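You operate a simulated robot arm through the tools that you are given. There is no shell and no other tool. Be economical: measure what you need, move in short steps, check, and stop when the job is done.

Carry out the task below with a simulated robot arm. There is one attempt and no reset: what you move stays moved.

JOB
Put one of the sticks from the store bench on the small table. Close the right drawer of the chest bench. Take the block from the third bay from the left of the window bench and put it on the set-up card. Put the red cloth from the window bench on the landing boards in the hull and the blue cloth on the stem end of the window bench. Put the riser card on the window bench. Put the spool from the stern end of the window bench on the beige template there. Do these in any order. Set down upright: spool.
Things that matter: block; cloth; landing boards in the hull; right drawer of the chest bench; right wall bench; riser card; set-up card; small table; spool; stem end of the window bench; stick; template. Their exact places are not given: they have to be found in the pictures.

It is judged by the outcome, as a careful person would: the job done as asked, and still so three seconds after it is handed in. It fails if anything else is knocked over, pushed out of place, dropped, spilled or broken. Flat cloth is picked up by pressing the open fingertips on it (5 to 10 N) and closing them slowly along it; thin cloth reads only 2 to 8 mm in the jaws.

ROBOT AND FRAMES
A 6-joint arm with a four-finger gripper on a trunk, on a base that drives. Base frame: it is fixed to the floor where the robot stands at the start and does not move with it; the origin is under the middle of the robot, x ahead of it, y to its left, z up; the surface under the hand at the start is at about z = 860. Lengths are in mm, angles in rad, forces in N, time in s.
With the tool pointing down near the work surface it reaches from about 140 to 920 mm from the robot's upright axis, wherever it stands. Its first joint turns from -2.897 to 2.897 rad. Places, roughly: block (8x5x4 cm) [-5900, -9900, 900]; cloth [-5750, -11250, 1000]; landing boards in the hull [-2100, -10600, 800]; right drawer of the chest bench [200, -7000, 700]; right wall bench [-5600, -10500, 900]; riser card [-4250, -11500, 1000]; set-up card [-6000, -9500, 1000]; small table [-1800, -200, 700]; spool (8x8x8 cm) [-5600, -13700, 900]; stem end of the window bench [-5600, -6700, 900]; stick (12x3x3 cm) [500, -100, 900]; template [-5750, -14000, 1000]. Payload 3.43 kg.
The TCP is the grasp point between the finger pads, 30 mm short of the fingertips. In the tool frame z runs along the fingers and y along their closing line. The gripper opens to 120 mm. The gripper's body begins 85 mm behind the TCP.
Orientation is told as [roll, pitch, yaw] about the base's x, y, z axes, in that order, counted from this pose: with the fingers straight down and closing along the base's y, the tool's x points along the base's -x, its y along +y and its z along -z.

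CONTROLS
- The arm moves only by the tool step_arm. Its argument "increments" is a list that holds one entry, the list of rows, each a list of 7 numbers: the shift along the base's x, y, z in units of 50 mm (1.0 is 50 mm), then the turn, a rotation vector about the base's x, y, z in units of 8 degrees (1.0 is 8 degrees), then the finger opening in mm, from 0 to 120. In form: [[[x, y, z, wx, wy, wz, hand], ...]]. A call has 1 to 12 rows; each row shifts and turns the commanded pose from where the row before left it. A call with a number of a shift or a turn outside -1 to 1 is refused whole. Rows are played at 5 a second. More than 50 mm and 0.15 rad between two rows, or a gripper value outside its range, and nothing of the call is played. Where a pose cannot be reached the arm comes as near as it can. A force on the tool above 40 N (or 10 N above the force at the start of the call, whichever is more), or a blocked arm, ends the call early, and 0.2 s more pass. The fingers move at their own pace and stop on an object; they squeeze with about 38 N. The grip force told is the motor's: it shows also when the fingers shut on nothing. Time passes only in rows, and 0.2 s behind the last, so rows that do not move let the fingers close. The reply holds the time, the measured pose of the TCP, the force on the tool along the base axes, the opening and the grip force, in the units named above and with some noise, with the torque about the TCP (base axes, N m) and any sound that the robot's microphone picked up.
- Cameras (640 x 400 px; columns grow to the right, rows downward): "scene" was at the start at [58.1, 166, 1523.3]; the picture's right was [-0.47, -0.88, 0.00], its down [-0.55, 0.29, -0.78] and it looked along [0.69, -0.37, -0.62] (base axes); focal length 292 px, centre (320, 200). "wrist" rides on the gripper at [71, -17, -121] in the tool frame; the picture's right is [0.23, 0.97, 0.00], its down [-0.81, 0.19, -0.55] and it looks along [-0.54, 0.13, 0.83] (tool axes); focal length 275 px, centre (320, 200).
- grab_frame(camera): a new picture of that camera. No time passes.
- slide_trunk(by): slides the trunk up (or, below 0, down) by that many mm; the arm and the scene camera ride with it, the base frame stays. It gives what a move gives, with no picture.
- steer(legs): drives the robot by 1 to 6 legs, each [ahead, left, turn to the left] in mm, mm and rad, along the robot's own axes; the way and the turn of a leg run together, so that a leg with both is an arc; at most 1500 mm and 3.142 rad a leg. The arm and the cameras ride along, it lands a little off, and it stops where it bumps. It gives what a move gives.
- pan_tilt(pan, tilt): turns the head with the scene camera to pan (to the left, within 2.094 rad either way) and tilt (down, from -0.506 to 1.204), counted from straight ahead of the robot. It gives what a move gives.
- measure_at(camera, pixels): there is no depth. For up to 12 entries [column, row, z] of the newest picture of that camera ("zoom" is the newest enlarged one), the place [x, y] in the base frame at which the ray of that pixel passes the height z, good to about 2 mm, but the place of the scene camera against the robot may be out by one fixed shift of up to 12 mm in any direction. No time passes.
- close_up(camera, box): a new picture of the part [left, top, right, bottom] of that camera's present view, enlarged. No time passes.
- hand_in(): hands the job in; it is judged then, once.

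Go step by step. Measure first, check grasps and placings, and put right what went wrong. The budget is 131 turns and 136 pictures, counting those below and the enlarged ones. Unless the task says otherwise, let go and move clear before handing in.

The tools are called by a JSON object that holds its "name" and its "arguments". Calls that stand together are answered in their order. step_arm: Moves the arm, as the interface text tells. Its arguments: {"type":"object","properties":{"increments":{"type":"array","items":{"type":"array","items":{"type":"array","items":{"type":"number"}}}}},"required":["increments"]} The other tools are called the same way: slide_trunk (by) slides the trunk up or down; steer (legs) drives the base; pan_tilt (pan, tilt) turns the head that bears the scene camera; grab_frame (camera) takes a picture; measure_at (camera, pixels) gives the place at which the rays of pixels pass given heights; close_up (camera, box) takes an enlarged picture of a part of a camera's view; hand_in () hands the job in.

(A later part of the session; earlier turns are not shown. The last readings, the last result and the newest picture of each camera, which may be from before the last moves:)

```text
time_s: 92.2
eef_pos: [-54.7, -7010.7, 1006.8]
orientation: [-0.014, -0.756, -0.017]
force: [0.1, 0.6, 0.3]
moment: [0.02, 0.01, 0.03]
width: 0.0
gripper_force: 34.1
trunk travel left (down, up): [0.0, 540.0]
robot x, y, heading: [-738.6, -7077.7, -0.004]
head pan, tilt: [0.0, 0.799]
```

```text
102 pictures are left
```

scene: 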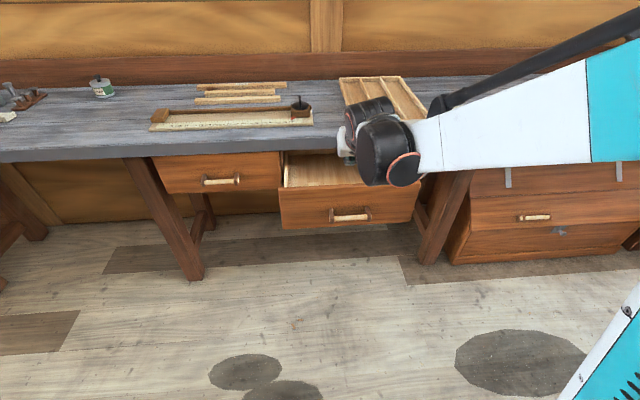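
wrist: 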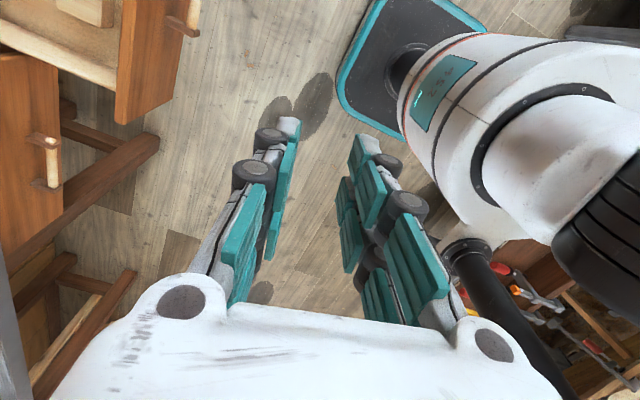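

{"name": "measure_at", "arguments": {"camera": "scene", "pixels": [[332, 216, 700], [370, 215, 700], [279, 187, 770], [418, 183, 770], [281, 228, 650], [204, 182, 700], [239, 179, 700], [200, 158, 860], [200, 162, 820]]}}

{"name": "close_up", "arguments": {"camera": "scene", "box": [240, 100, 460, 240]}}

```text
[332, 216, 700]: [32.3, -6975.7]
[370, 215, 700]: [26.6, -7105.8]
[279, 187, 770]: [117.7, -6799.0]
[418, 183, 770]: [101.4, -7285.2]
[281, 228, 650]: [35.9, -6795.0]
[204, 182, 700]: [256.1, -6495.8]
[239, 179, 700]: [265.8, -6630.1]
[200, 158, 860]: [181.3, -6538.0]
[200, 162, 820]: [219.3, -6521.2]
```

```text
2.86 times, centred on (350, 170) of scene
```

zoom: 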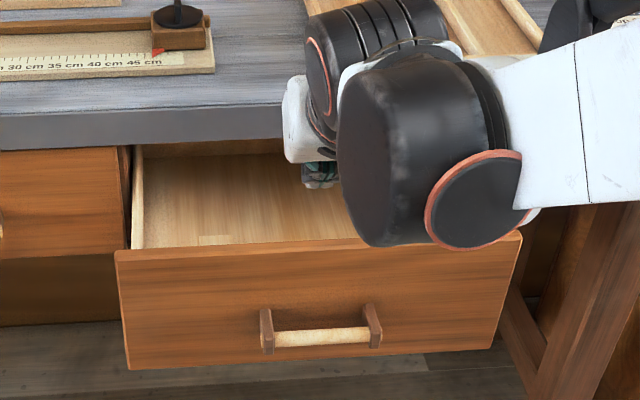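

The panel appears to be x≈70, z 613–803, handle bar x≈25, z≈690, y centre −7040. I'll lower in front of the handle bar and check in view.

{"name": "step_arm", "arguments": {"increments": [[[-0.5, -0.3, -0.8, 0, 0, 0, 0], [-0.5, -0.3, -0.8, 0, 0, 0, 0], [0, 0, -0.9, 0, 0, 0, 0], [0, 0, -0.9, 0, 0, 0, 0], [0, 0, -0.9, 0, 0, 0, 0], [0, 0, -0.9, 0, 0, 0, 0], [0, 0, -0.7, 0, 0, 0, 0]]]}}

{"name": "grab_frame", "arguments": {"camera": "scene"}}

{"name": "grab_frame", "arguments": {"camera": "wrist"}}

```text
time_s: 93.8
eef_pos: [-74.9, -7033.0, 768.6]
orientation: [-0.014, -0.755, -0.003]
force: [-0.4, 0.5, -1.1]
moment: [0.01, 0.0, 0.02]
width: 0.2
gripper_force: 33.5
out of reach, approached as far as the arm can: row 5, 6, 7
trunk travel left (down, up): [0.0, 540.0]
robot x, y, heading: [-737.8, -7076.9, -0.002]
head pan, tilt: [0.0, 0.799]
```

```text
100 pictures are left
```

scene: 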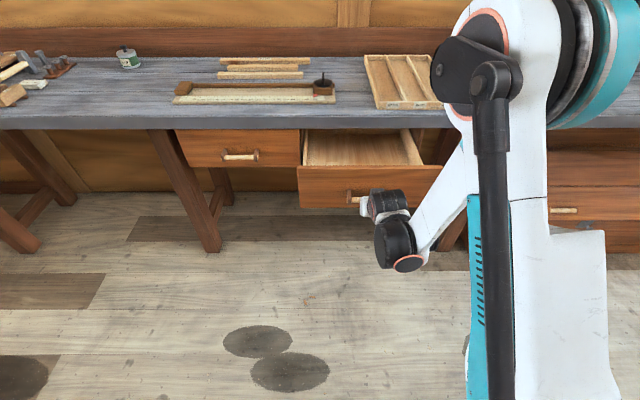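

```text
99 pictures are left
```

wrist: 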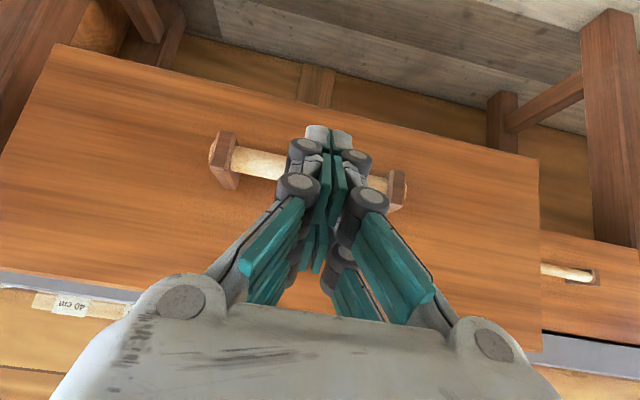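

{"name": "step_arm", "arguments": {"increments": [[[0.5, -0.1, 0, 0, 0, 0, 0], [0.5, 0, 0, 0, 0, 0, 0]]]}}

{"name": "grab_frame", "arguments": {"camera": "wrist"}}

```text
time_s: 94.4
eef_pos: [-24.5, -7037.4, 769.8]
orientation: [-0.013, -0.757, -0.004]
force: [1.5, -1.3, -3.7]
moment: [0.17, 0.08, 0.12]
width: 6.1
gripper_force: 33.8
trunk travel left (down, up): [0.0, 540.0]
robot x, y, heading: [-737.2, -7079.2, -0.001]
head pan, tilt: [0.0, 0.799]
```

```text
98 pictures are left
```

wrist: 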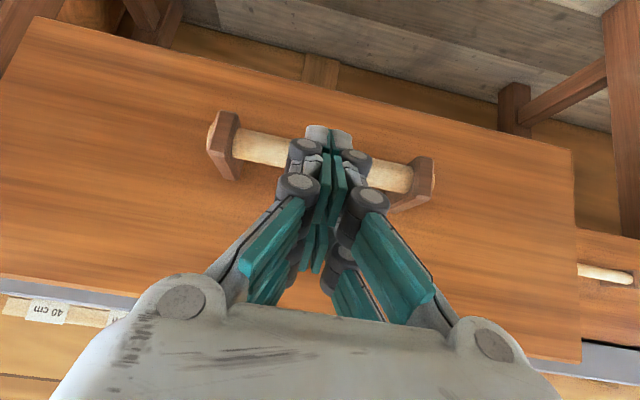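

There's first contact (fingers nudged). Continue pushing forward in small rows.

{"name": "step_arm", "arguments": {"increments": [[[0.3, 0, 0, 0, 0, 0, 0], [0.3, 0, 0, 0, 0, 0, 0], [0.3, 0, 0, 0, 0, 0, 0], [0.3, 0, 0, 0, 0, 0, 0]]]}}

{"name": "grab_frame", "arguments": {"camera": "scene"}}

{"name": "grab_frame", "arguments": {"camera": "wrist"}}

```text
time_s: 95.4
eef_pos: [36.5, -7037.3, 769.4]
orientation: [-0.014, -0.757, -0.005]
force: [1.6, -5.8, -6.1]
moment: [-0.09, 0.03, -0.06]
width: 6.0
gripper_force: 33.2
trunk travel left (down, up): [0.0, 540.0]
robot x, y, heading: [-742.7, -7080.8, -0.008]
head pan, tilt: [0.0, 0.799]
```

```text
97 pictures are left
```

scene: 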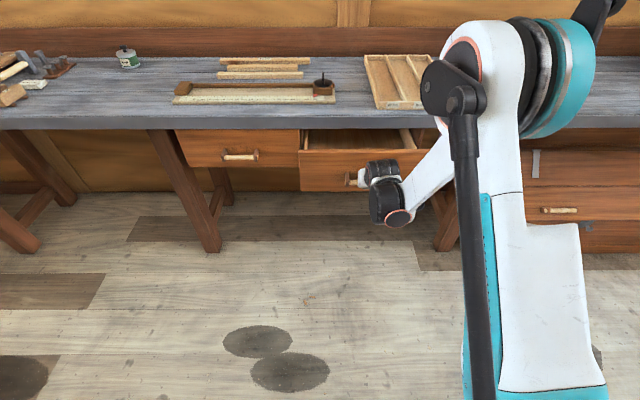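

```text
96 pictures are left
```

wrist: 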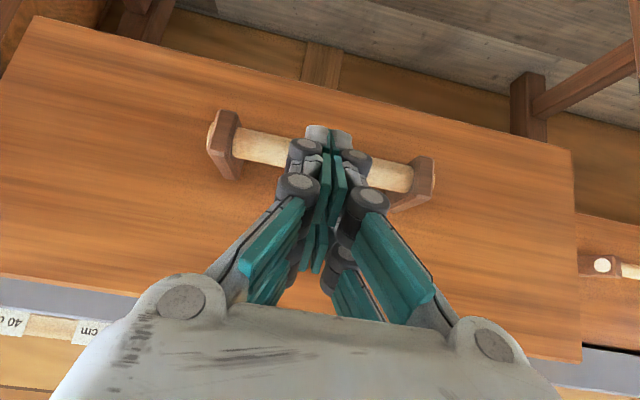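

The drawer slides with the push. Continue.

{"name": "step_arm", "arguments": {"increments": [[[0.35, 0, 0, 0, 0, 0, 0], [0.35, 0, 0, 0, 0, 0, 0], [0.35, 0, 0, 0, 0, 0, 0], [0.35, 0, 0, 0, 0, 0, 0], [0.35, 0, 0, 0, 0, 0, 0], [0.35, 0, 0, 0, 0, 0, 0]]]}}

{"name": "grab_frame", "arguments": {"camera": "scene"}}

```text
time_s: 96.8
eef_pos: [139.6, -7036.6, 769.6]
orientation: [-0.013, -0.758, -0.003]
force: [1.5, -5.8, -1.1]
moment: [-0.25, -0.03, -0.15]
width: 6.0
gripper_force: 33.3
trunk travel left (down, up): [0.0, 540.0]
robot x, y, heading: [-737.0, -7077.3, -0.002]
head pan, tilt: [0.0, 0.799]
```

```text
95 pictures are left
```

scene: 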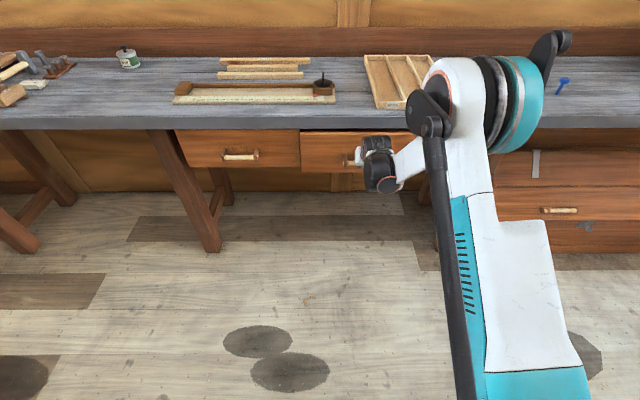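

{"name": "step_arm", "arguments": {"increments": [[[0.2, 0, 0, 0, 0, 0, 0], [0.2, 0, 0, 0, 0, 0, 0], [0.15, 0, 0, 0, 0, 0, 0], [0.1, 0, 0, 0, 0, 0, 0]]]}}

{"name": "close_up", "arguments": {"camera": "scene", "box": [150, 90, 450, 210]}}

```text
time_s: 97.8
eef_pos: [173.0, -7036.7, 768.8]
orientation: [-0.012, -0.759, -0.003]
force: [0.5, -6.0, -8.3]
moment: [-0.15, 0.18, -0.09]
width: 6.1
gripper_force: 33.6
trunk travel left (down, up): [0.0, 540.0]
robot x, y, heading: [-743.3, -7074.0, -0.003]
head pan, tilt: [0.0, 0.799]
```

```text
2.13 times, centred on (300, 150) of scene
```

zoom: 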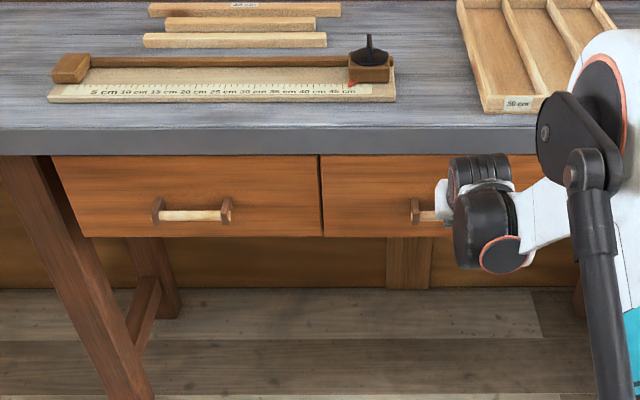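

Visually flush with the left drawer. A little more push to feel the stop.

{"name": "step_arm", "arguments": {"increments": [[[0.08, 0, 0, 0, 0, 0, 0], [0.08, 0, 0, 0, 0, 0, 0], [0.08, 0, 0, 0, 0, 0, 0], [0.08, 0, 0, 0, 0, 0, 0]]]}}

{"name": "close_up", "arguments": {"camera": "scene", "box": [150, 90, 450, 210]}}

```text
time_s: 98.4
eef_pos: [175.7, -7036.9, 769.9]
orientation: [-0.014, -0.752, -0.004]
force: [-9.6, -1.2, 7.6]
moment: [0.01, 0.09, 0.04]
width: 6.1
gripper_force: 33.6
trunk travel left (down, up): [0.0, 540.0]
robot x, y, heading: [-742.0, -7081.0, -0.004]
head pan, tilt: [0.0, 0.799]
stopped in row 3: the force on the tool passed its limit at 47 N (the readings are from after the stop); the commanded pose is now the measured one
```

```text
2.13 times, centred on (300, 150) of scene
```

zoom: 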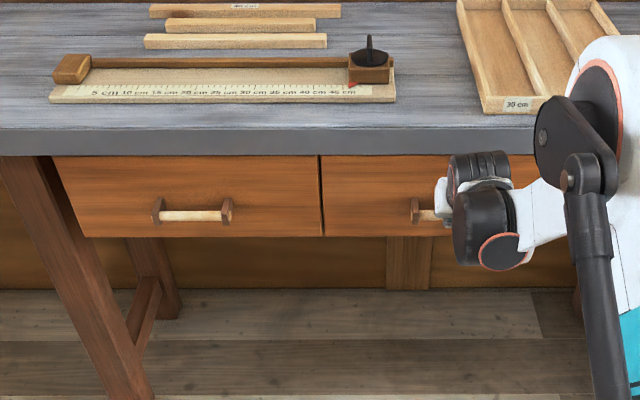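

The drawer hit its stop. Retreat slowly along the finger axis and check that the drawer stays shut.

{"name": "step_arm", "arguments": {"increments": [[[-0.34, 0, 0.37, 0, 0, 0, 0], [-0.34, 0, 0.37, 0, 0, 0, 0], [-0.6, 0, 0.3, 0, 0, 0, 0], [-0.8, 0, 0.3, 0, 0, 0, 0], [-0.8, 0, 0.3, 0, 0, 0, 0]]]}}

{"name": "grab_frame", "arguments": {"camera": "scene"}}

```text
time_s: 98.8
eef_pos: [166.4, -7036.6, 770.8]
orientation: [-0.014, -0.735, -0.005]
force: [0.0, -1.0, -35.2]
moment: [-0.03, 0.76, 0.04]
width: 6.0
gripper_force: 33.6
trunk travel left (down, up): [0.0, 540.0]
robot x, y, heading: [-738.0, -7078.4, -0.002]
head pan, tilt: [0.0, 0.799]
stopped in row 1: the force on the tool passed its limit at 64 N (the readings are from after the stop); the commanded pose is now the measured one
```

```text
92 pictures are left
```

scene: 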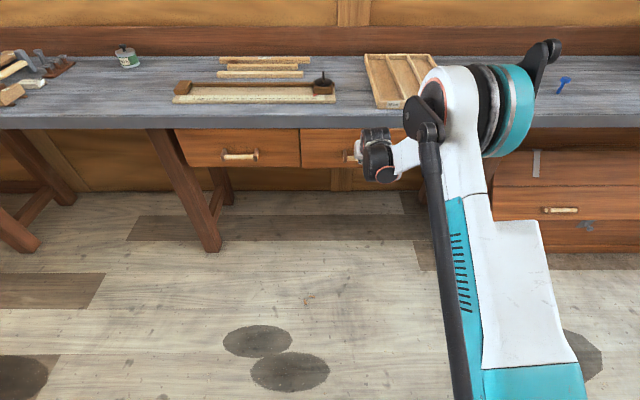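

Rising is blocked (tip is caught under the bar). Back out straight −x and slightly down in small rows.

{"name": "step_arm", "arguments": {"increments": [[[0, 0, -0.08, 0, 0, 0, 0], [-0.1, 0, -0.05, 0, 0, 0, 0], [-0.2, 0, 0, 0, 0, 0, 0], [-0.2, 0, 0, 0, 0, 0, 0]]]}}

{"name": "close_up", "arguments": {"camera": "scene", "box": [150, 90, 450, 210]}}

{"name": "grab_frame", "arguments": {"camera": "wrist"}}

```text
time_s: 99.8
eef_pos: [139.4, -7037.4, 770.8]
orientation: [-0.015, -0.742, -0.006]
force: [1.1, 1.1, 8.4]
moment: [-0.07, -0.14, -0.03]
width: 5.6
gripper_force: 33.5
trunk travel left (down, up): [0.0, 540.0]
robot x, y, heading: [-737.5, -7077.4, -0.006]
head pan, tilt: [0.0, 0.799]
```

```text
2.13 times, centred on (300, 150) of scene
```

zoom: 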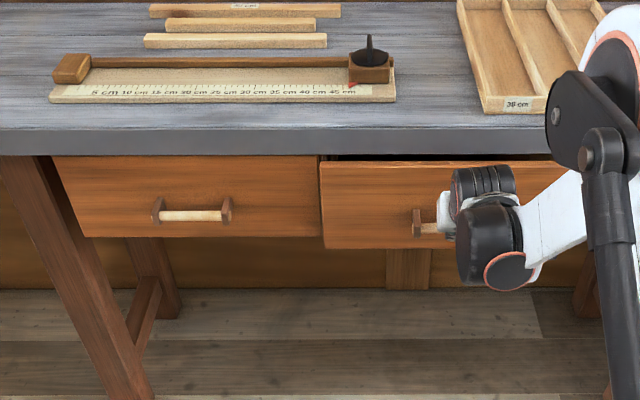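

```text
90 pictures are left
```

wrist: 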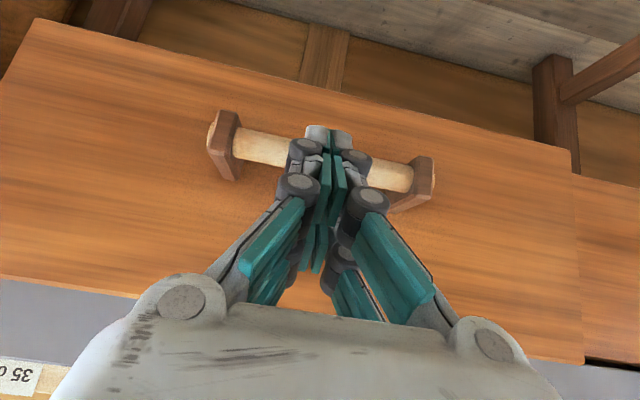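

The fingertips have pinched something (6 mm) on the handle and dragged the drawer out slightly. I'll push it home again, then open the fingers to free them before retreating.

{"name": "step_arm", "arguments": {"increments": [[[0.3, 0, 0, 0, 0, 0, 0], [0.3, 0, 0, 0, 0, 0, 0], [0.08, 0, 0, 0, 0, 0, 0], [0.06, 0, 0, 0, 0, 0, 0], [0.06, 0, 0, 0, 0, 0, 0]]]}}

{"name": "step_arm", "arguments": {"increments": [[[0, 0, 0, 0, 0, 0, 15], [0, 0, 0, 0, 0, 0, 40], [0, 0, 0, 0, 0, 0, 40], [-0.06, 0, 0.06, 0, 0, 0, 40]]]}}

{"name": "grab_frame", "arguments": {"camera": "wrist"}}

{"name": "close_up", "arguments": {"camera": "scene", "box": [150, 90, 450, 210]}}

```text
time_s: 101.1
eef_pos: [176.2, -7036.3, 769.4]
orientation: [-0.011, -0.739, -0.005]
force: [-14.0, 0.7, 15.3]
moment: [-0.09, 0.02, 0.03]
width: 6.0
gripper_force: 33.1
trunk travel left (down, up): [0.0, 540.0]
robot x, y, heading: [-740.9, -7078.8, -0.006]
head pan, tilt: [0.0, 0.799]
stopped in row 5: the force on the tool passed its limit at 42 N (the readings are from after the stop); the commanded pose is now the measured one
```

```text
time_s: 102.1
eef_pos: [174.4, -7035.9, 771.3]
orientation: [-0.012, -0.735, -0.003]
force: [0.9, -1.3, 3.2]
moment: [0.14, -0.09, 0.15]
width: 6.2
gripper_force: 0.1
trunk travel left (down, up): [0.0, 540.0]
robot x, y, heading: [-738.3, -7079.3, -0.006]
head pan, tilt: [0.0, 0.799]
```

```text
89 pictures are left
```

wrist: 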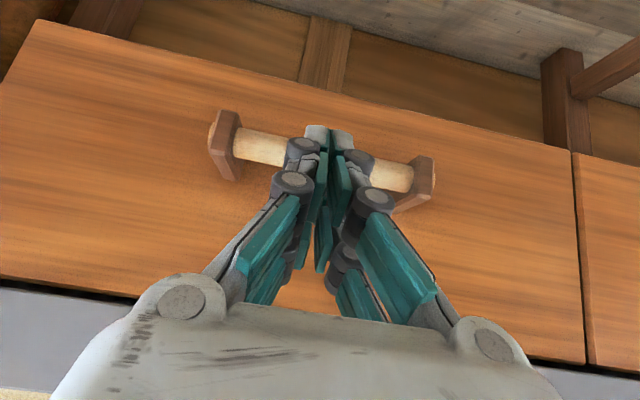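

```text
2.13 times, centred on (300, 150) of scene
```

zoom: 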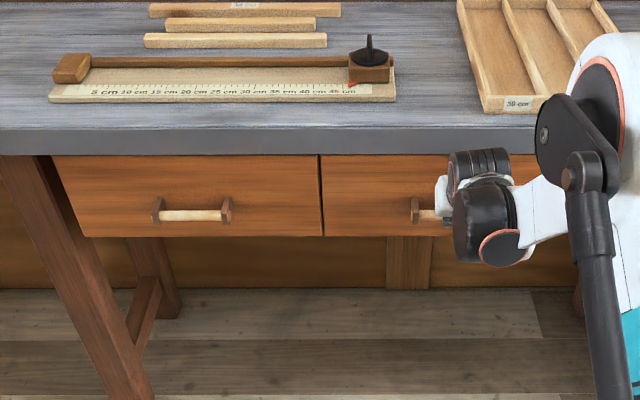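

The fingers do not open past 6 mm. I'll triangulate the bar relative to the fingertips before freeing them.

{"name": "measure_at", "arguments": {"camera": "wrist", "pixels": [[222, 155, 700], [222, 155, 730], [222, 155, 760], [425, 180, 700], [425, 180, 730], [425, 180, 760], [328, 130, 750]]}}

{"name": "measure_at", "arguments": {"camera": "zoom", "pixels": [[415, 212, 700], [415, 212, 730], [415, 212, 760], [225, 212, 700], [225, 212, 730], [225, 212, 760]]}}

{"name": "close_up", "arguments": {"camera": "wrist", "box": [190, 80, 450, 242]}}

```text
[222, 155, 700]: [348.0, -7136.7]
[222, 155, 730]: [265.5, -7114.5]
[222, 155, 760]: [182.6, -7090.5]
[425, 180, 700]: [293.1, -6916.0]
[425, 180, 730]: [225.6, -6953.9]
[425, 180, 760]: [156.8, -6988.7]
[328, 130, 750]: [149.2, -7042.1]
```

```text
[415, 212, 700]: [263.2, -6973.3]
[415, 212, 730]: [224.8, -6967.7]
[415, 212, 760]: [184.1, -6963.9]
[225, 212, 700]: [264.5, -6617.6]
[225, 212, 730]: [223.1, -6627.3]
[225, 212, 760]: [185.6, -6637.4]
```

```text
2.46 times, centred on (320, 161) of wrist
```

zoom: 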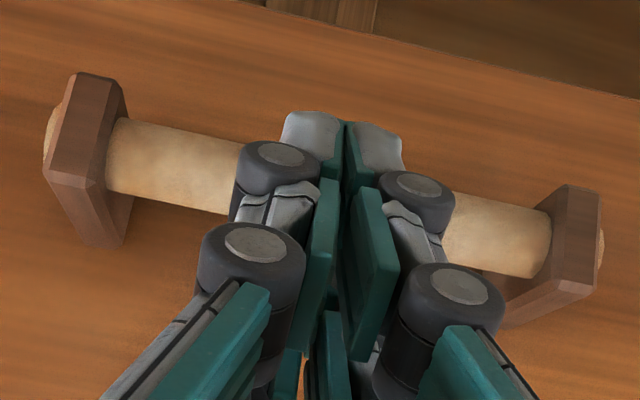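

{"name": "step_arm", "arguments": {"increments": [[[0, 0, 0, 0, 0, 0, 60], [-0.1, 0, 0, 0, 0, 0, 60], [-0.1, 0, 0, 0, 0, 0, 60], [-0.2, 0, 0, 0, 0, 0, 60]]]}}

{"name": "close_up", "arguments": {"camera": "scene", "box": [150, 90, 450, 210]}}

{"name": "close_up", "arguments": {"camera": "wrist", "box": [190, 80, 450, 242]}}

```text
time_s: 103.1
eef_pos: [153.5, -7045.1, 771.8]
orientation: [-0.02, -0.739, -0.009]
force: [0.0, -41.4, 5.0]
moment: [0.7, -0.09, 0.71]
width: 27.3
gripper_force: 0.1
trunk travel left (down, up): [0.0, 540.0]
robot x, y, heading: [-739.9, -7079.0, -0.006]
head pan, tilt: [0.0, 0.799]
```

```text
2.13 times, centred on (300, 150) of scene
```

zoom: 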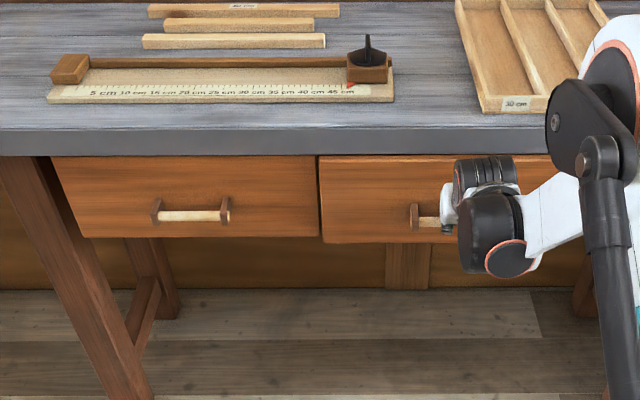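

```text
2.46 times, centred on (320, 161) of wrist
```

zoom: 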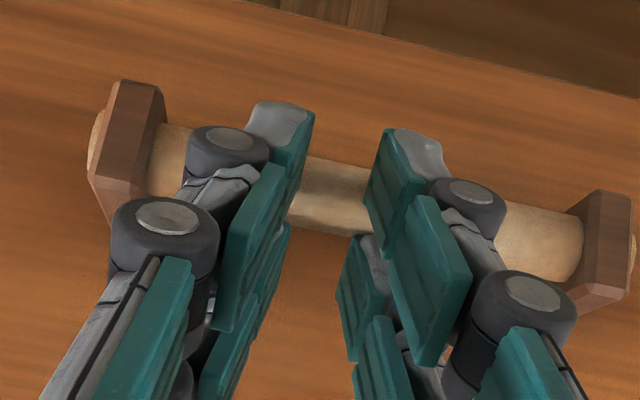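

{"name": "step_arm", "arguments": {"increments": [[[0, 0.1, 0, 0, 0, 0, 20], [0, 0.1, 0, 0, 0, 0, 20], [0, 0, 0.1, 0, 0, 0, 20], [0, 0, 0.1, 0, 0, 0, 20]]]}}

{"name": "close_up", "arguments": {"camera": "wrist", "box": [190, 80, 450, 242]}}

```text
time_s: 103.6
eef_pos: [155.5, -7043.5, 771.3]
orientation: [-0.025, -0.738, -0.007]
force: [0.5, -5.8, 3.2]
moment: [-1.06, -0.19, -0.22]
width: 20.1
gripper_force: 0.1
trunk travel left (down, up): [0.0, 540.0]
robot x, y, heading: [-739.3, -7079.3, -0.008]
head pan, tilt: [0.0, 0.799]
stopped in row 2: the force on the tool passed its limit at 56 N (the readings are from after the stop); the commanded pose is now the measured one
```

```text
2.46 times, centred on (320, 161) of wrist
```

zoom: 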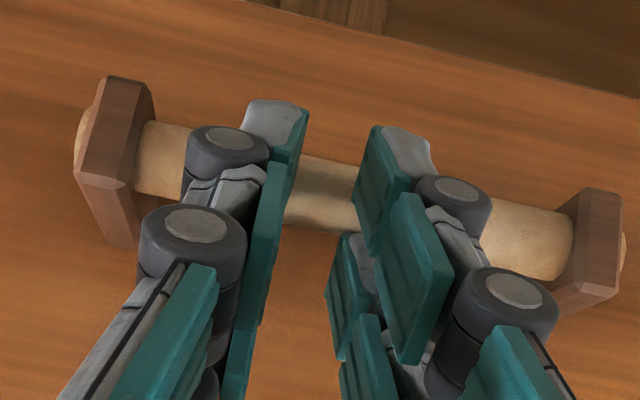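

The finger front seems latched on the bar, so the natural release is back-and-down. I'll close slightly, recentre and test a pure downward move.

{"name": "step_arm", "arguments": {"increments": [[[0, 0, 0, 0, 0, 0, 12], [0, 0, -0.1, 0, 0, 0, 12], [0, 0, -0.1, 0, 0, 0, 12], [0, 0, -0.1, 0, 0, 0, 12]]]}}

{"name": "close_up", "arguments": {"camera": "wrist", "box": [190, 80, 450, 242]}}

```text
time_s: 104.3
eef_pos: [154.9, -7043.2, 770.3]
orientation: [-0.024, -0.747, -0.007]
force: [1.3, -1.0, 25.3]
moment: [-0.56, -0.57, 0.08]
width: 15.1
gripper_force: 45.1
trunk travel left (down, up): [0.0, 540.0]
robot x, y, heading: [-738.7, -7083.7, -0.008]
head pan, tilt: [0.0, 0.799]
stopped in row 3: the force on the tool passed its limit at 46 N (the readings are from after the stop); the commanded pose is now the measured one
```

```text
2.46 times, centred on (320, 161) of wrist
```

zoom: 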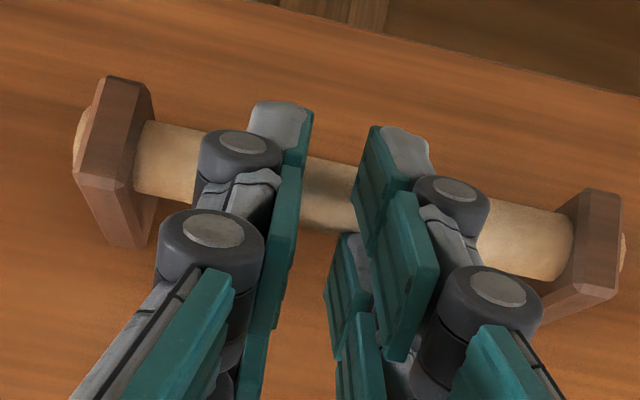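

The +y finger is wedged on the bar in every direction. I'll draw the drawer out ~70 mm for room, then rotate the tool about the bar while pulling back to break the wedge.

{"name": "step_arm", "arguments": {"increments": [[[-0.3, 0, 0, 0, 0, 0, 17], [-0.4, 0, 0, 0, 0, 0, 17], [-0.4, 0, 0, 0, 0, 0, 17], [-0.3, 0, 0, 0, 0, 0, 17], [0.05, 0, 0.08, 0, 0.8, 0, 17], [0.05, 0, 0.08, 0, 0.8, 0, 17], [0.0, 0, 0.06, 0, 0.8, 0, 17], [0, 0, 0.06, 0, 0.8, 0, 17]]]}}

{"name": "grab_frame", "arguments": {"camera": "wrist"}}

{"name": "close_up", "arguments": {"camera": "scene", "box": [250, 90, 450, 215]}}

```text
time_s: 105.0
eef_pos: [116.5, -7042.1, 770.6]
orientation: [-0.024, -0.749, -0.007]
force: [0.8, -0.7, 23.3]
moment: [-0.25, -0.6, 0.36]
width: 16.2
gripper_force: 0.0
trunk travel left (down, up): [0.0, 540.0]
robot x, y, heading: [-737.4, -7079.7, -0.006]
head pan, tilt: [0.0, 0.799]
stopped in row 3: the force on the tool passed its limit at 40 N (the readings are from after the stop); the commanded pose is now the measured one
```

```text
82 pictures are left
```

wrist: 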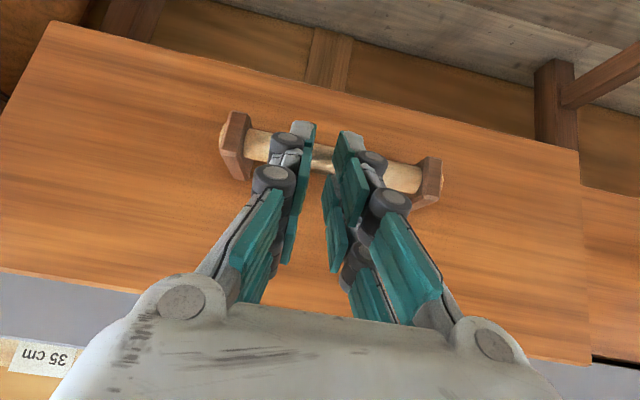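

```text
3.20 times, centred on (350, 152) of scene
```

zoom: 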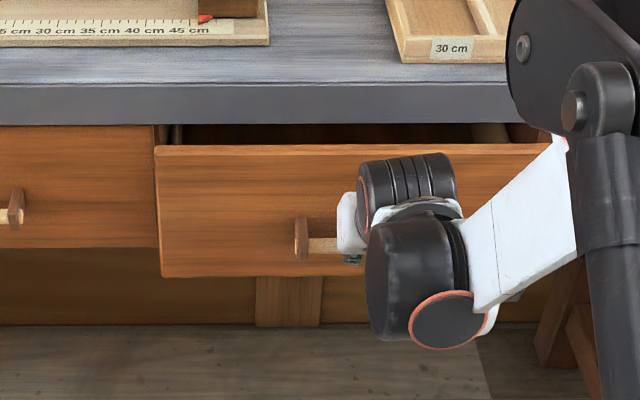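

{"name": "step_arm", "arguments": {"increments": [[[-0.2, 0, 0.06, 0, 0, 0, 17], [-0.3, 0, 0, 0, 0, 0, 17], [0.05, 0, 0.08, 0, 0.8, 0, 17], [0.05, 0, 0.08, 0, 0.8, 0, 17], [0.0, 0, 0.06, 0, 0.8, 0, 17], [0, 0, 0.06, 0, 0.8, 0, 17]]]}}

{"name": "grab_frame", "arguments": {"camera": "wrist"}}

```text
time_s: 106.4
eef_pos: [97.1, -7042.9, 785.2]
orientation: [-0.026, -0.296, -0.007]
force: [0.2, 0.3, 0.5]
moment: [0.01, 0.02, -0.01]
width: 17.2
gripper_force: 0.2
trunk travel left (down, up): [0.0, 540.0]
robot x, y, heading: [-741.4, -7076.9, -0.005]
head pan, tilt: [0.0, 0.799]
```

```text
80 pictures are left
```

wrist: 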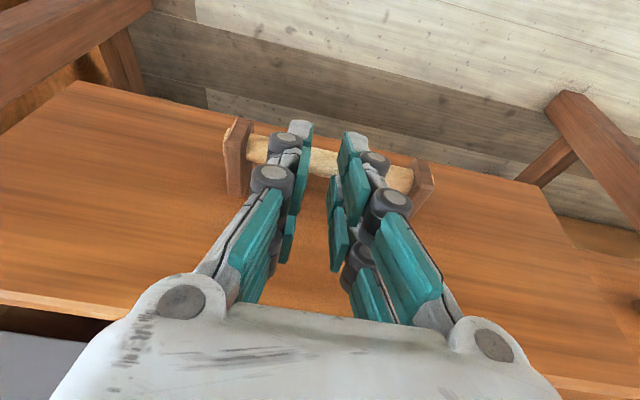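

Forces are now zero: it's free. Retreat along the tool axis, and check whether the drawer follows.

{"name": "step_arm", "arguments": {"increments": [[[-0.1, 0, 0.3, 0, 0, 0, 17], [-0.15, 0, 0.5, 0, 0, 0, 17], [-0.5, 0, 0.5, 0, 0, 0, 17], [-0.8, 0, 0, 0, 0, 0, 0], [-0.8, 0, 0, 0, 0, 0, 0]]]}}

{"name": "grab_frame", "arguments": {"camera": "scene"}}

```text
time_s: 107.6
eef_pos: [-21.2, -7042.4, 850.8]
orientation: [-0.028, -0.298, -0.006]
force: [0.9, 0.7, 0.1]
moment: [-0.01, 0.07, 0.03]
width: 0.0
gripper_force: 34.0
trunk travel left (down, up): [0.0, 540.0]
robot x, y, heading: [-738.6, -7080.0, -0.009]
head pan, tilt: [0.0, 0.799]
```

```text
79 pictures are left
```

scene: 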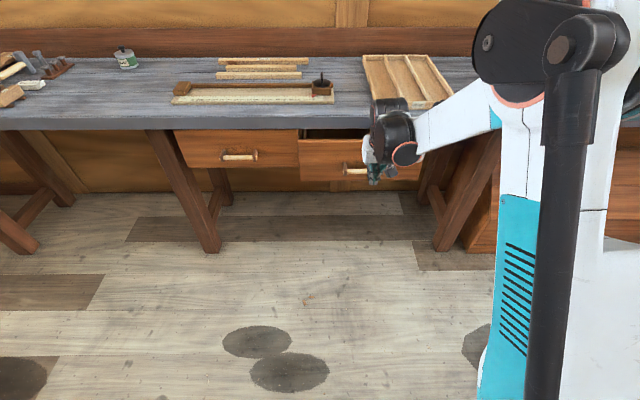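

The drawer is free, ~60 mm open. Before pushing again (on the panel beside the handle this time), I need the slab height; I'll triangulate using two trunk heights.

{"name": "close_up", "arguments": {"camera": "scene", "box": [250, 100, 410, 200]}}

{"name": "measure_at", "arguments": {"camera": "zoom", "pixels": [[100, 84, 860], [100, 120, 820], [200, 160, 800], [206, 325, 680], [375, 272, 735], [195, 330, 680]]}}

{"name": "slide_trunk", "arguments": {"by": 250}}

{"name": "close_up", "arguments": {"camera": "scene", "box": [230, 150, 430, 275]}}

```text
4.00 times, centred on (330, 150) of scene
```

zoom: 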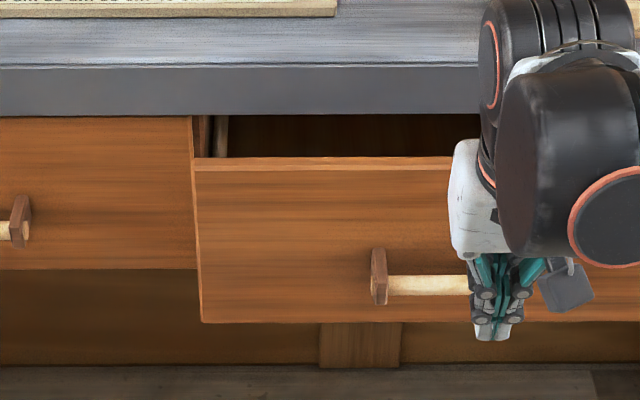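

```text
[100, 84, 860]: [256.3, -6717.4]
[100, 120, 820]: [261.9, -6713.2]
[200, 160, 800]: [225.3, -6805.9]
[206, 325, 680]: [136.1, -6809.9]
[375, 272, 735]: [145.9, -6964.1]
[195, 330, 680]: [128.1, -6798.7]
```

```text
time_s: 110.2
eef_pos: [-19.0, -7042.3, 1102.1]
orientation: [-0.026, -0.296, -0.007]
force: [-0.6, 0.0, 0.2]
moment: [-0.02, 0.01, 0.02]
width: 0.2
gripper_force: 33.4
trunk travel left (down, up): [-250.0, 290.0]
robot x, y, heading: [-738.3, -7076.8, -0.006]
head pan, tilt: [0.0, 0.799]
```

```text
3.20 times, centred on (330, 212) of scene
```

zoom: 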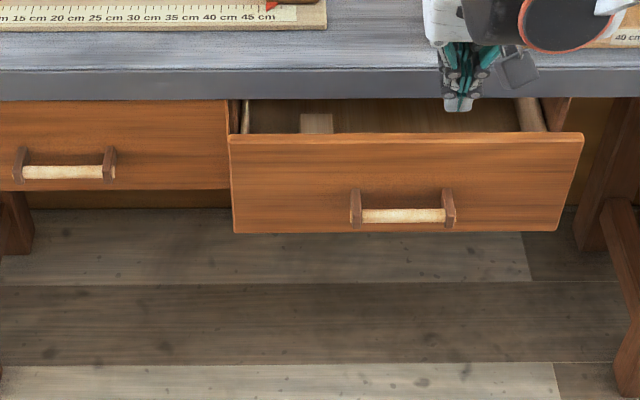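

{"name": "measure_at", "arguments": {"camera": "zoom", "pixels": [[100, 72, 860], [100, 99, 820], [232, 145, 800], [234, 233, 680], [390, 216, 735], [450, 210, 735], [580, 145, 800], [60, 172, 735]]}}

```text
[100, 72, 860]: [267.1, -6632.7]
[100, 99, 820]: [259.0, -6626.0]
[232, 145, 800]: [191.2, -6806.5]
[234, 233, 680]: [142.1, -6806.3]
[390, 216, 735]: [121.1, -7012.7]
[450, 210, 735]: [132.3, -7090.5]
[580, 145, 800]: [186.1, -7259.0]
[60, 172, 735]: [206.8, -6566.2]
```

Triangulated: slab edge x≈231 (z 844–893), panel now x≈147 (closed flush ≈229), bar z≈757. I'll push on the panel itself at y≈−6905, beside the handle, with a mildly tilted tool.

{"name": "slide_trunk", "arguments": {"by": -150}}

{"name": "steer", "arguments": {"legs": [[80, 0, 0]]}}

{"name": "step_arm", "arguments": {"increments": [[[-0.3, 0.9, 0, 0, 0, 0, 0], [-0.1, 0.9, 0, 0, 0, 0, 0], [0, 0.9, 0, 0, 0, 0, 0], [0, 0, -0.8, 0, 0, 0, 0], [0, 0, -0.8, 0, 0, 0, 0], [0, 0, -0.8, 0, 0, 0, 0], [0, 0, -0.8, 0, 0, 0, 0]]]}}

{"name": "grab_frame", "arguments": {"camera": "wrist"}}

```text
time_s: 111.9
eef_pos: [-20.3, -7042.4, 951.2]
orientation: [-0.028, -0.297, -0.007]
force: [-0.2, 0.5, 0.0]
moment: [-0.03, -0.03, -0.01]
width: 0.4
gripper_force: 32.9
trunk travel left (down, up): [-100.0, 440.0]
robot x, y, heading: [-735.8, -7079.3, -0.007]
head pan, tilt: [0.0, 0.799]
```

```text
time_s: 113.0
eef_pos: [60.2, -7043.4, 950.3]
orientation: [-0.027, -0.296, -0.007]
force: [0.3, -0.6, 0.4]
moment: [-0.03, -0.03, 0.01]
width: 0.0
gripper_force: 33.1
trunk travel left (down, up): [-100.0, 440.0]
robot x, y, heading: [-656.5, -7079.9, -0.005]
head pan, tilt: [0.0, 0.799]
```

```text
time_s: 114.6
eef_pos: [39.4, -6906.6, 789.7]
orientation: [-0.028, -0.296, -0.007]
force: [0.3, -0.6, 0.4]
moment: [-0.02, -0.03, -0.04]
width: 0.2
gripper_force: 33.6
trunk travel left (down, up): [-100.0, 440.0]
robot x, y, heading: [-661.6, -7080.3, -0.012]
head pan, tilt: [0.0, 0.799]
```

```text
76 pictures are left
```

wrist: 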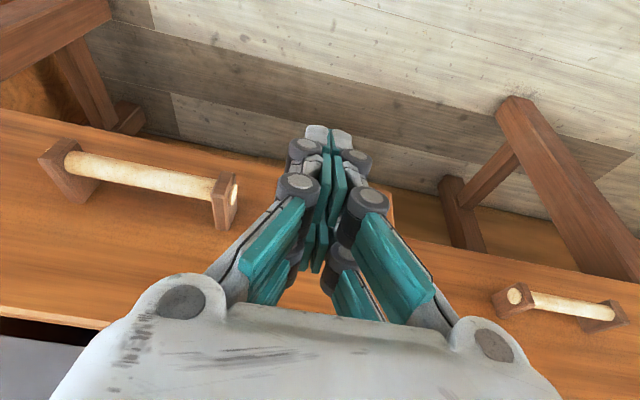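

Fingers are beside the handle, in front of the panel's left part. Push forward in small rows until the stop.

{"name": "step_arm", "arguments": {"increments": [[[0.4, 0, 0, 0, 0, 0, 0], [0.4, 0, 0, 0, 0, 0, 0], [0.4, 0, 0, 0, 0, 0, 0], [0.4, 0, 0, 0, 0, 0, 0], [0.4, 0, 0, 0, 0, 0, 0], [0.4, 0, 0, 0, 0, 0, 0], [0.4, 0, 0, 0, 0, 0, 0], [0.3, 0, 0, 0, 0, 0, 0], [0.15, 0, 0, 0, 0, 0, 0], [0.15, 0, 0, 0, 0, 0, 0], [0.1, 0, 0, 0, 0, 0, 0]]]}}

{"name": "close_up", "arguments": {"camera": "scene", "box": [170, 120, 450, 295]}}

```text
time_s: 116.8
eef_pos: [204.3, -6908.1, 789.5]
orientation: [-0.031, -0.286, -0.008]
force: [-12.4, -1.1, 1.9]
moment: [-0.04, 0.18, -0.04]
width: 6.1
gripper_force: 33.8
trunk travel left (down, up): [-100.0, 440.0]
robot x, y, heading: [-658.1, -7078.2, -0.009]
head pan, tilt: [0.0, 0.799]
stopped in row 11: the force on the tool passed its limit at 49 N (the readings are from after the stop); the commanded pose is now the measured one
```

```text
2.29 times, centred on (310, 208) of scene
```

zoom: 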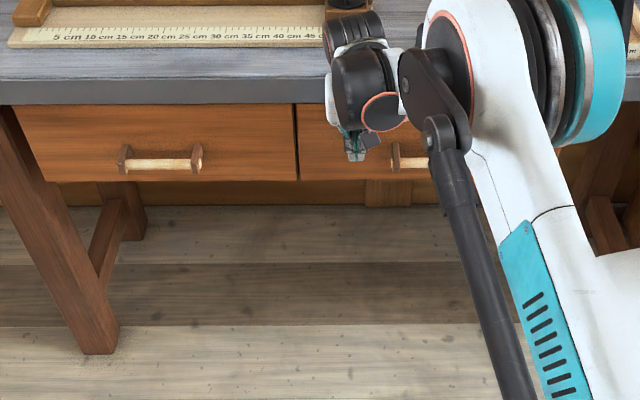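

Stop reached. Back off gently straight −x and check.

{"name": "step_arm", "arguments": {"increments": [[[-0.1, 0, 0, 0, 0, 0, 0], [-0.2, 0, 0, 0, 0, 0, 0], [-0.5, 0, 0, 0, 0, 0, 0], [-0.9, 0, 0, 0, 0, 0, 0], [-0.9, 0, 0.3, 0, 0, 0, 0], [-0.9, 0, 0.4, 0, 0, 0, 0]]]}}

{"name": "close_up", "arguments": {"camera": "scene", "box": [170, 120, 450, 295]}}

```text
time_s: 118.2
eef_pos: [31.9, -6907.7, 823.6]
orientation: [-0.028, -0.287, -0.008]
force: [-0.4, -0.3, 1.0]
moment: [0.02, 0.01, 0.03]
width: 0.0
gripper_force: 32.8
trunk travel left (down, up): [-100.0, 440.0]
robot x, y, heading: [-658.0, -7083.4, -0.007]
head pan, tilt: [0.0, 0.799]
```

```text
2.29 times, centred on (310, 208) of scene
```

zoom: 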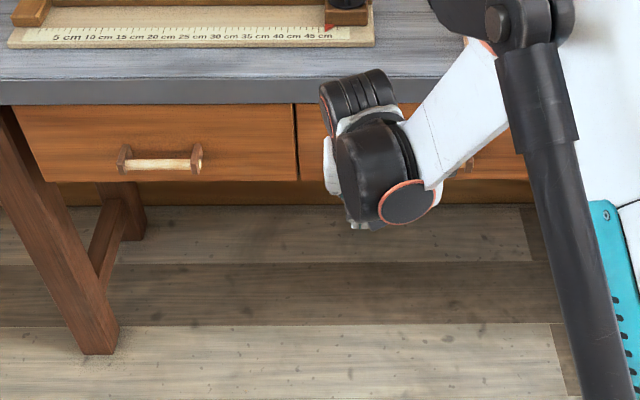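

The right drawer is shut flush. Now tuck the arm, turn to face −y, and look along the aisle for the route.

{"name": "step_arm", "arguments": {"increments": [[[-0.8, -0.2, 0.5, 0, 0.3, 0, 20], [-0.8, -0.2, 0.5, 0, 0.3, 0, 20], [-0.8, -0.3, 0.5, 0, 0.3, 0, 20], [-0.8, -0.3, 0.5, 0, 0.3, 0, 20], [-0.8, -0.3, 0.5, 0, 0.3, 0, 20], [-0.8, -0.4, 0.5, 0, 0.3, 0, 20], [-0.8, -0.4, 0.5, 0, 0.2, 0, 20], [-0.8, -0.4, 0.5, 0, 0, 0, 20], [-0.5, -0.4, 0.5, 0, 0, 0, 20]]]}}

{"name": "steer", "arguments": {"legs": [[0, 0, -1.565]]}}

{"name": "pan_tilt", "arguments": {"pan": -0.6, "tilt": 0.25}}

{"name": "grab_frame", "arguments": {"camera": "scene"}}

```text
refused: row 6 steps farther than a row can; nothing moved
```

```text
time_s: 122.5
eef_pos: [-489.1, -7771.3, 823.5]
orientation: [-0.029, -0.287, -1.578]
force: [0.5, 0.0, -0.7]
moment: [0.01, 0.02, 0.02]
width: 0.2
gripper_force: 33.4
trunk travel left (down, up): [-100.0, 440.0]
robot x, y, heading: [-662.9, -7076.4, -1.582]
head pan, tilt: [0.0, 0.799]
```

```text
time_s: 123.5
eef_pos: [-489.6, -7770.6, 824.2]
orientation: [-0.028, -0.288, -1.579]
force: [-0.1, 0.0, 1.1]
moment: [0.01, 0.05, 0.02]
width: 0.0
gripper_force: 33.5
trunk travel left (down, up): [-100.0, 440.0]
robot x, y, heading: [-662.6, -7085.9, -1.588]
head pan, tilt: [-0.6, 0.25]
```

```text
73 pictures are left
```

scene: 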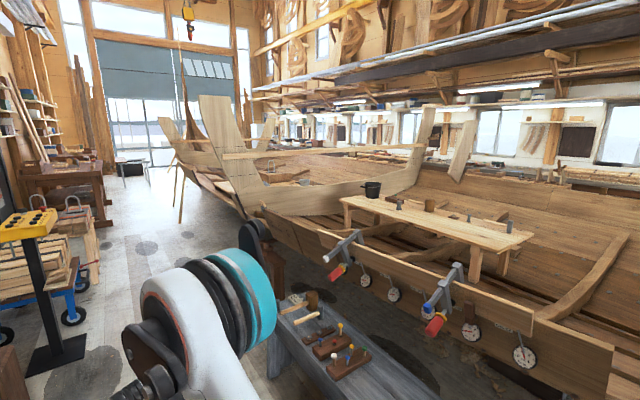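

Turning was harmless. The hull lies ahead-right with a free aisle on its left and free floor beyond its far end. Tuck the arm properly now.

{"name": "step_arm", "arguments": {"increments": [[[-0.38, 0.76, 0.45, 0.23, 0, 0, 20], [-0.38, 0.76, 0.45, 0.23, 0, 0, 20], [-0.38, 0.76, 0.45, 0.23, 0, 0, 20], [-0.38, 0.76, 0.45, 0.23, 0, 0, 20], [-0.38, 0.76, 0.45, 0.23, 0, 0, 20], [-0.38, 0.76, 0.45, 0.23, 0, 0, 20], [-0.38, 0.76, 0.45, 0.23, 0, 0, 20], [-0.38, 0.76, 0.45, 0.23, 0, 0, 20], [-0.38, 0.76, 0.45, 0.23, 0, 0, 20]]]}}

{"name": "measure_at", "arguments": {"camera": "scene", "pixels": [[340, 198, 800], [375, 192, 800], [480, 245, 800], [535, 232, 800], [265, 208, 700], [180, 220, 0], [130, 190, 0], [90, 225, 0], [80, 335, 0], [60, 290, 0]]}}

{"name": "close_up", "arguments": {"camera": "scene", "box": [300, 130, 560, 293]}}

```text
time_s: 125.5
eef_pos: [-661.1, -7429.0, 1026.1]
orientation: [-0.033, 0.001, -1.579]
force: [0.5, 0.4, 0.1]
moment: [0.0, 0.05, -0.03]
width: 19.9
gripper_force: 0.1
trunk travel left (down, up): [-100.0, 440.0]
robot x, y, heading: [-657.8, -7079.6, -1.582]
head pan, tilt: [-0.6, 0.25]
```

```text
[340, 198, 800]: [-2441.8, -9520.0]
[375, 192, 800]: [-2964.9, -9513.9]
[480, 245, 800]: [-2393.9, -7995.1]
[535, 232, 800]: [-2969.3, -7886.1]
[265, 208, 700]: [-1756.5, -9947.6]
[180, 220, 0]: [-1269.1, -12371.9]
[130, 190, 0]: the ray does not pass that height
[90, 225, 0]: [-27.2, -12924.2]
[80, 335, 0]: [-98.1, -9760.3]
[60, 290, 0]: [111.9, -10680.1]
```

```text
2.45 times, centred on (430, 212) of scene
```

zoom: 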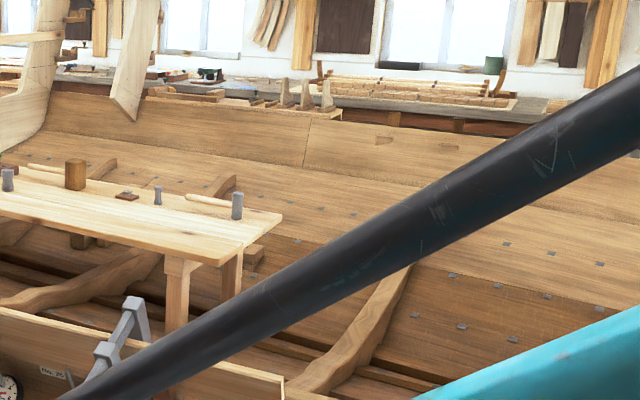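

The aisle is clear between x≈−100 and −1200. Drive down to y≈−10500 and look at the landing boards on the right.

{"name": "steer", "arguments": {"legs": [[1400, 30, 0], [1400, 20, 0], [700, 0, 0]]}}

{"name": "pan_tilt", "arguments": {"pan": -1.0, "tilt": 0.35}}

{"name": "grab_frame", "arguments": {"camera": "scene"}}

```text
time_s: 142.3
eef_pos: [-627.0, -10884.8, 1026.7]
orientation: [-0.031, 0.002, -1.585]
force: [-0.8, -0.8, 0.5]
moment: [0.02, 0.01, -0.03]
width: 20.0
gripper_force: 0.1
trunk travel left (down, up): [-100.0, 440.0]
robot x, y, heading: [-619.6, -10532.3, -1.584]
head pan, tilt: [-0.6, 0.25]
```

```text
time_s: 143.1
eef_pos: [-628.4, -10885.1, 1024.8]
orientation: [-0.032, 0.001, -1.584]
force: [0.0, -0.1, -0.6]
moment: [-0.01, 0.03, -0.02]
width: 20.0
gripper_force: 0.0
trunk travel left (down, up): [-100.0, 440.0]
robot x, y, heading: [-624.4, -10534.7, -1.585]
head pan, tilt: [-1.0, 0.351]
```

```text
71 pictures are left
```

scene: 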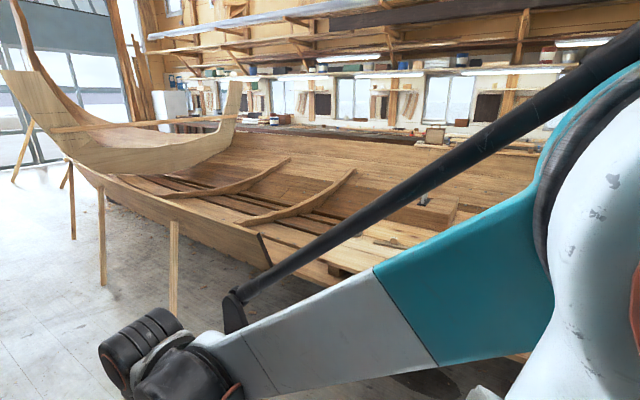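

{"name": "pan_tilt", "arguments": {"pan": -1.75, "tilt": 0.45}}

{"name": "grab_frame", "arguments": {"camera": "scene"}}

```text
time_s: 144.2
eef_pos: [-627.2, -10885.2, 1025.4]
orientation: [-0.031, 0.0, -1.584]
force: [0.2, 0.0, 0.1]
moment: [0.01, 0.01, 0.01]
width: 20.0
gripper_force: 0.1
trunk travel left (down, up): [-100.0, 440.0]
robot x, y, heading: [-624.7, -10534.0, -1.584]
head pan, tilt: [-1.751, 0.45]
```

```text
70 pictures are left
```

scene: 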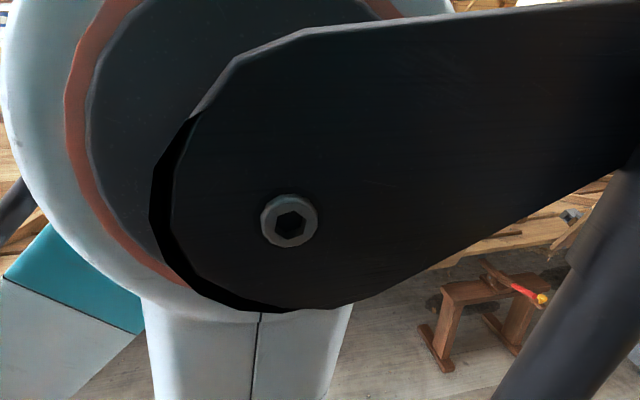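

The arm blocks that side; I'll inspect the boards when I come back with the cloth. Continue toward the stern end.

{"name": "steer", "arguments": {"legs": [[1400, 20, 0], [1400, 20, 0]]}}

{"name": "pan_tilt", "arguments": {"pan": -0.7, "tilt": 0.35}}

{"name": "grab_frame", "arguments": {"camera": "scene"}}

```text
time_s: 157.7
eef_pos: [-640.2, -13663.2, 1025.1]
orientation: [-0.03, 0.003, -1.586]
force: [-0.4, 0.3, -0.3]
moment: [-0.01, 0.01, -0.04]
width: 20.1
gripper_force: 0.1
trunk travel left (down, up): [-100.0, 440.0]
robot x, y, heading: [-633.5, -13312.1, -1.587]
head pan, tilt: [-1.751, 0.45]
```

```text
time_s: 159.0
eef_pos: [-638.7, -13664.0, 1025.7]
orientation: [-0.031, 0.002, -1.583]
force: [0.3, 0.4, -0.1]
moment: [-0.01, 0.0, 0.0]
width: 19.7
gripper_force: 0.1
trunk travel left (down, up): [-100.0, 440.0]
robot x, y, heading: [-637.2, -13316.9, -1.588]
head pan, tilt: [-0.7, 0.351]
```

```text
69 pictures are left
```

scene: 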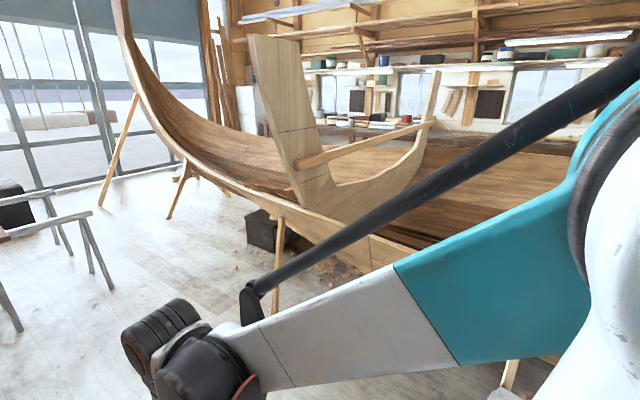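

{"name": "measure_at", "arguments": {"camera": "scene", "pixels": [[101, 206, 0], [170, 217, 0], [275, 313, 0], [108, 290, 0], [20, 330, 0], [70, 255, 0], [130, 175, 0], [235, 230, 0], [60, 190, 0]]}}

```text
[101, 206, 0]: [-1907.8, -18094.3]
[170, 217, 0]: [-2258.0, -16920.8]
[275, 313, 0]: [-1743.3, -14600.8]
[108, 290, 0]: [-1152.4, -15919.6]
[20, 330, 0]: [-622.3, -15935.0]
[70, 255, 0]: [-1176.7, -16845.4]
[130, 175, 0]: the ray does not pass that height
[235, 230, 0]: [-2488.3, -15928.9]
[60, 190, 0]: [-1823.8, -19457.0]
```

Floor measurements are coarse that far; one more look at the stern before deciding on the route.

{"name": "pan_tilt", "arguments": {"pan": -0.25, "tilt": 0.25}}

{"name": "grab_frame", "arguments": {"camera": "scene"}}

{"name": "measure_at", "arguments": {"camera": "scene", "pixels": [[250, 190, 0], [320, 190, 0], [200, 190, 0], [200, 220, 0], [200, 260, 0], [300, 230, 0]]}}

```text
time_s: 159.9
eef_pos: [-639.6, -13664.3, 1026.3]
orientation: [-0.031, 0.002, -1.585]
force: [-0.4, 0.5, 0.4]
moment: [-0.01, 0.01, -0.02]
width: 20.1
gripper_force: 0.1
trunk travel left (down, up): [-100.0, 440.0]
robot x, y, heading: [-636.4, -13316.1, -1.591]
head pan, tilt: [-0.25, 0.25]
```

```text
68 pictures are left
```

scene: 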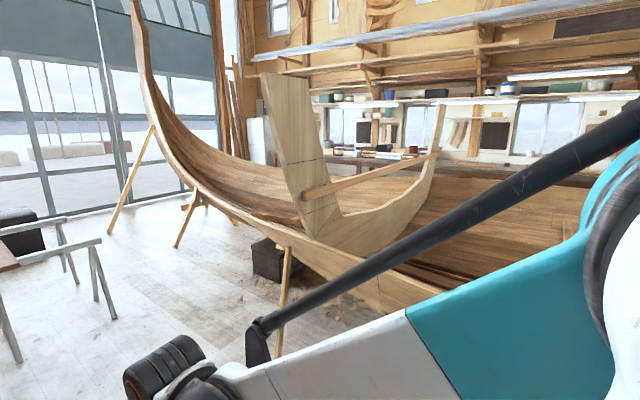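

```text
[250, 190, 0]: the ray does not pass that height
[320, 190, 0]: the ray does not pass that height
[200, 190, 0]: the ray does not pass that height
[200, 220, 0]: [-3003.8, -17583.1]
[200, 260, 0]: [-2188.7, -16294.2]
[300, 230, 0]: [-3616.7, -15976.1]
```

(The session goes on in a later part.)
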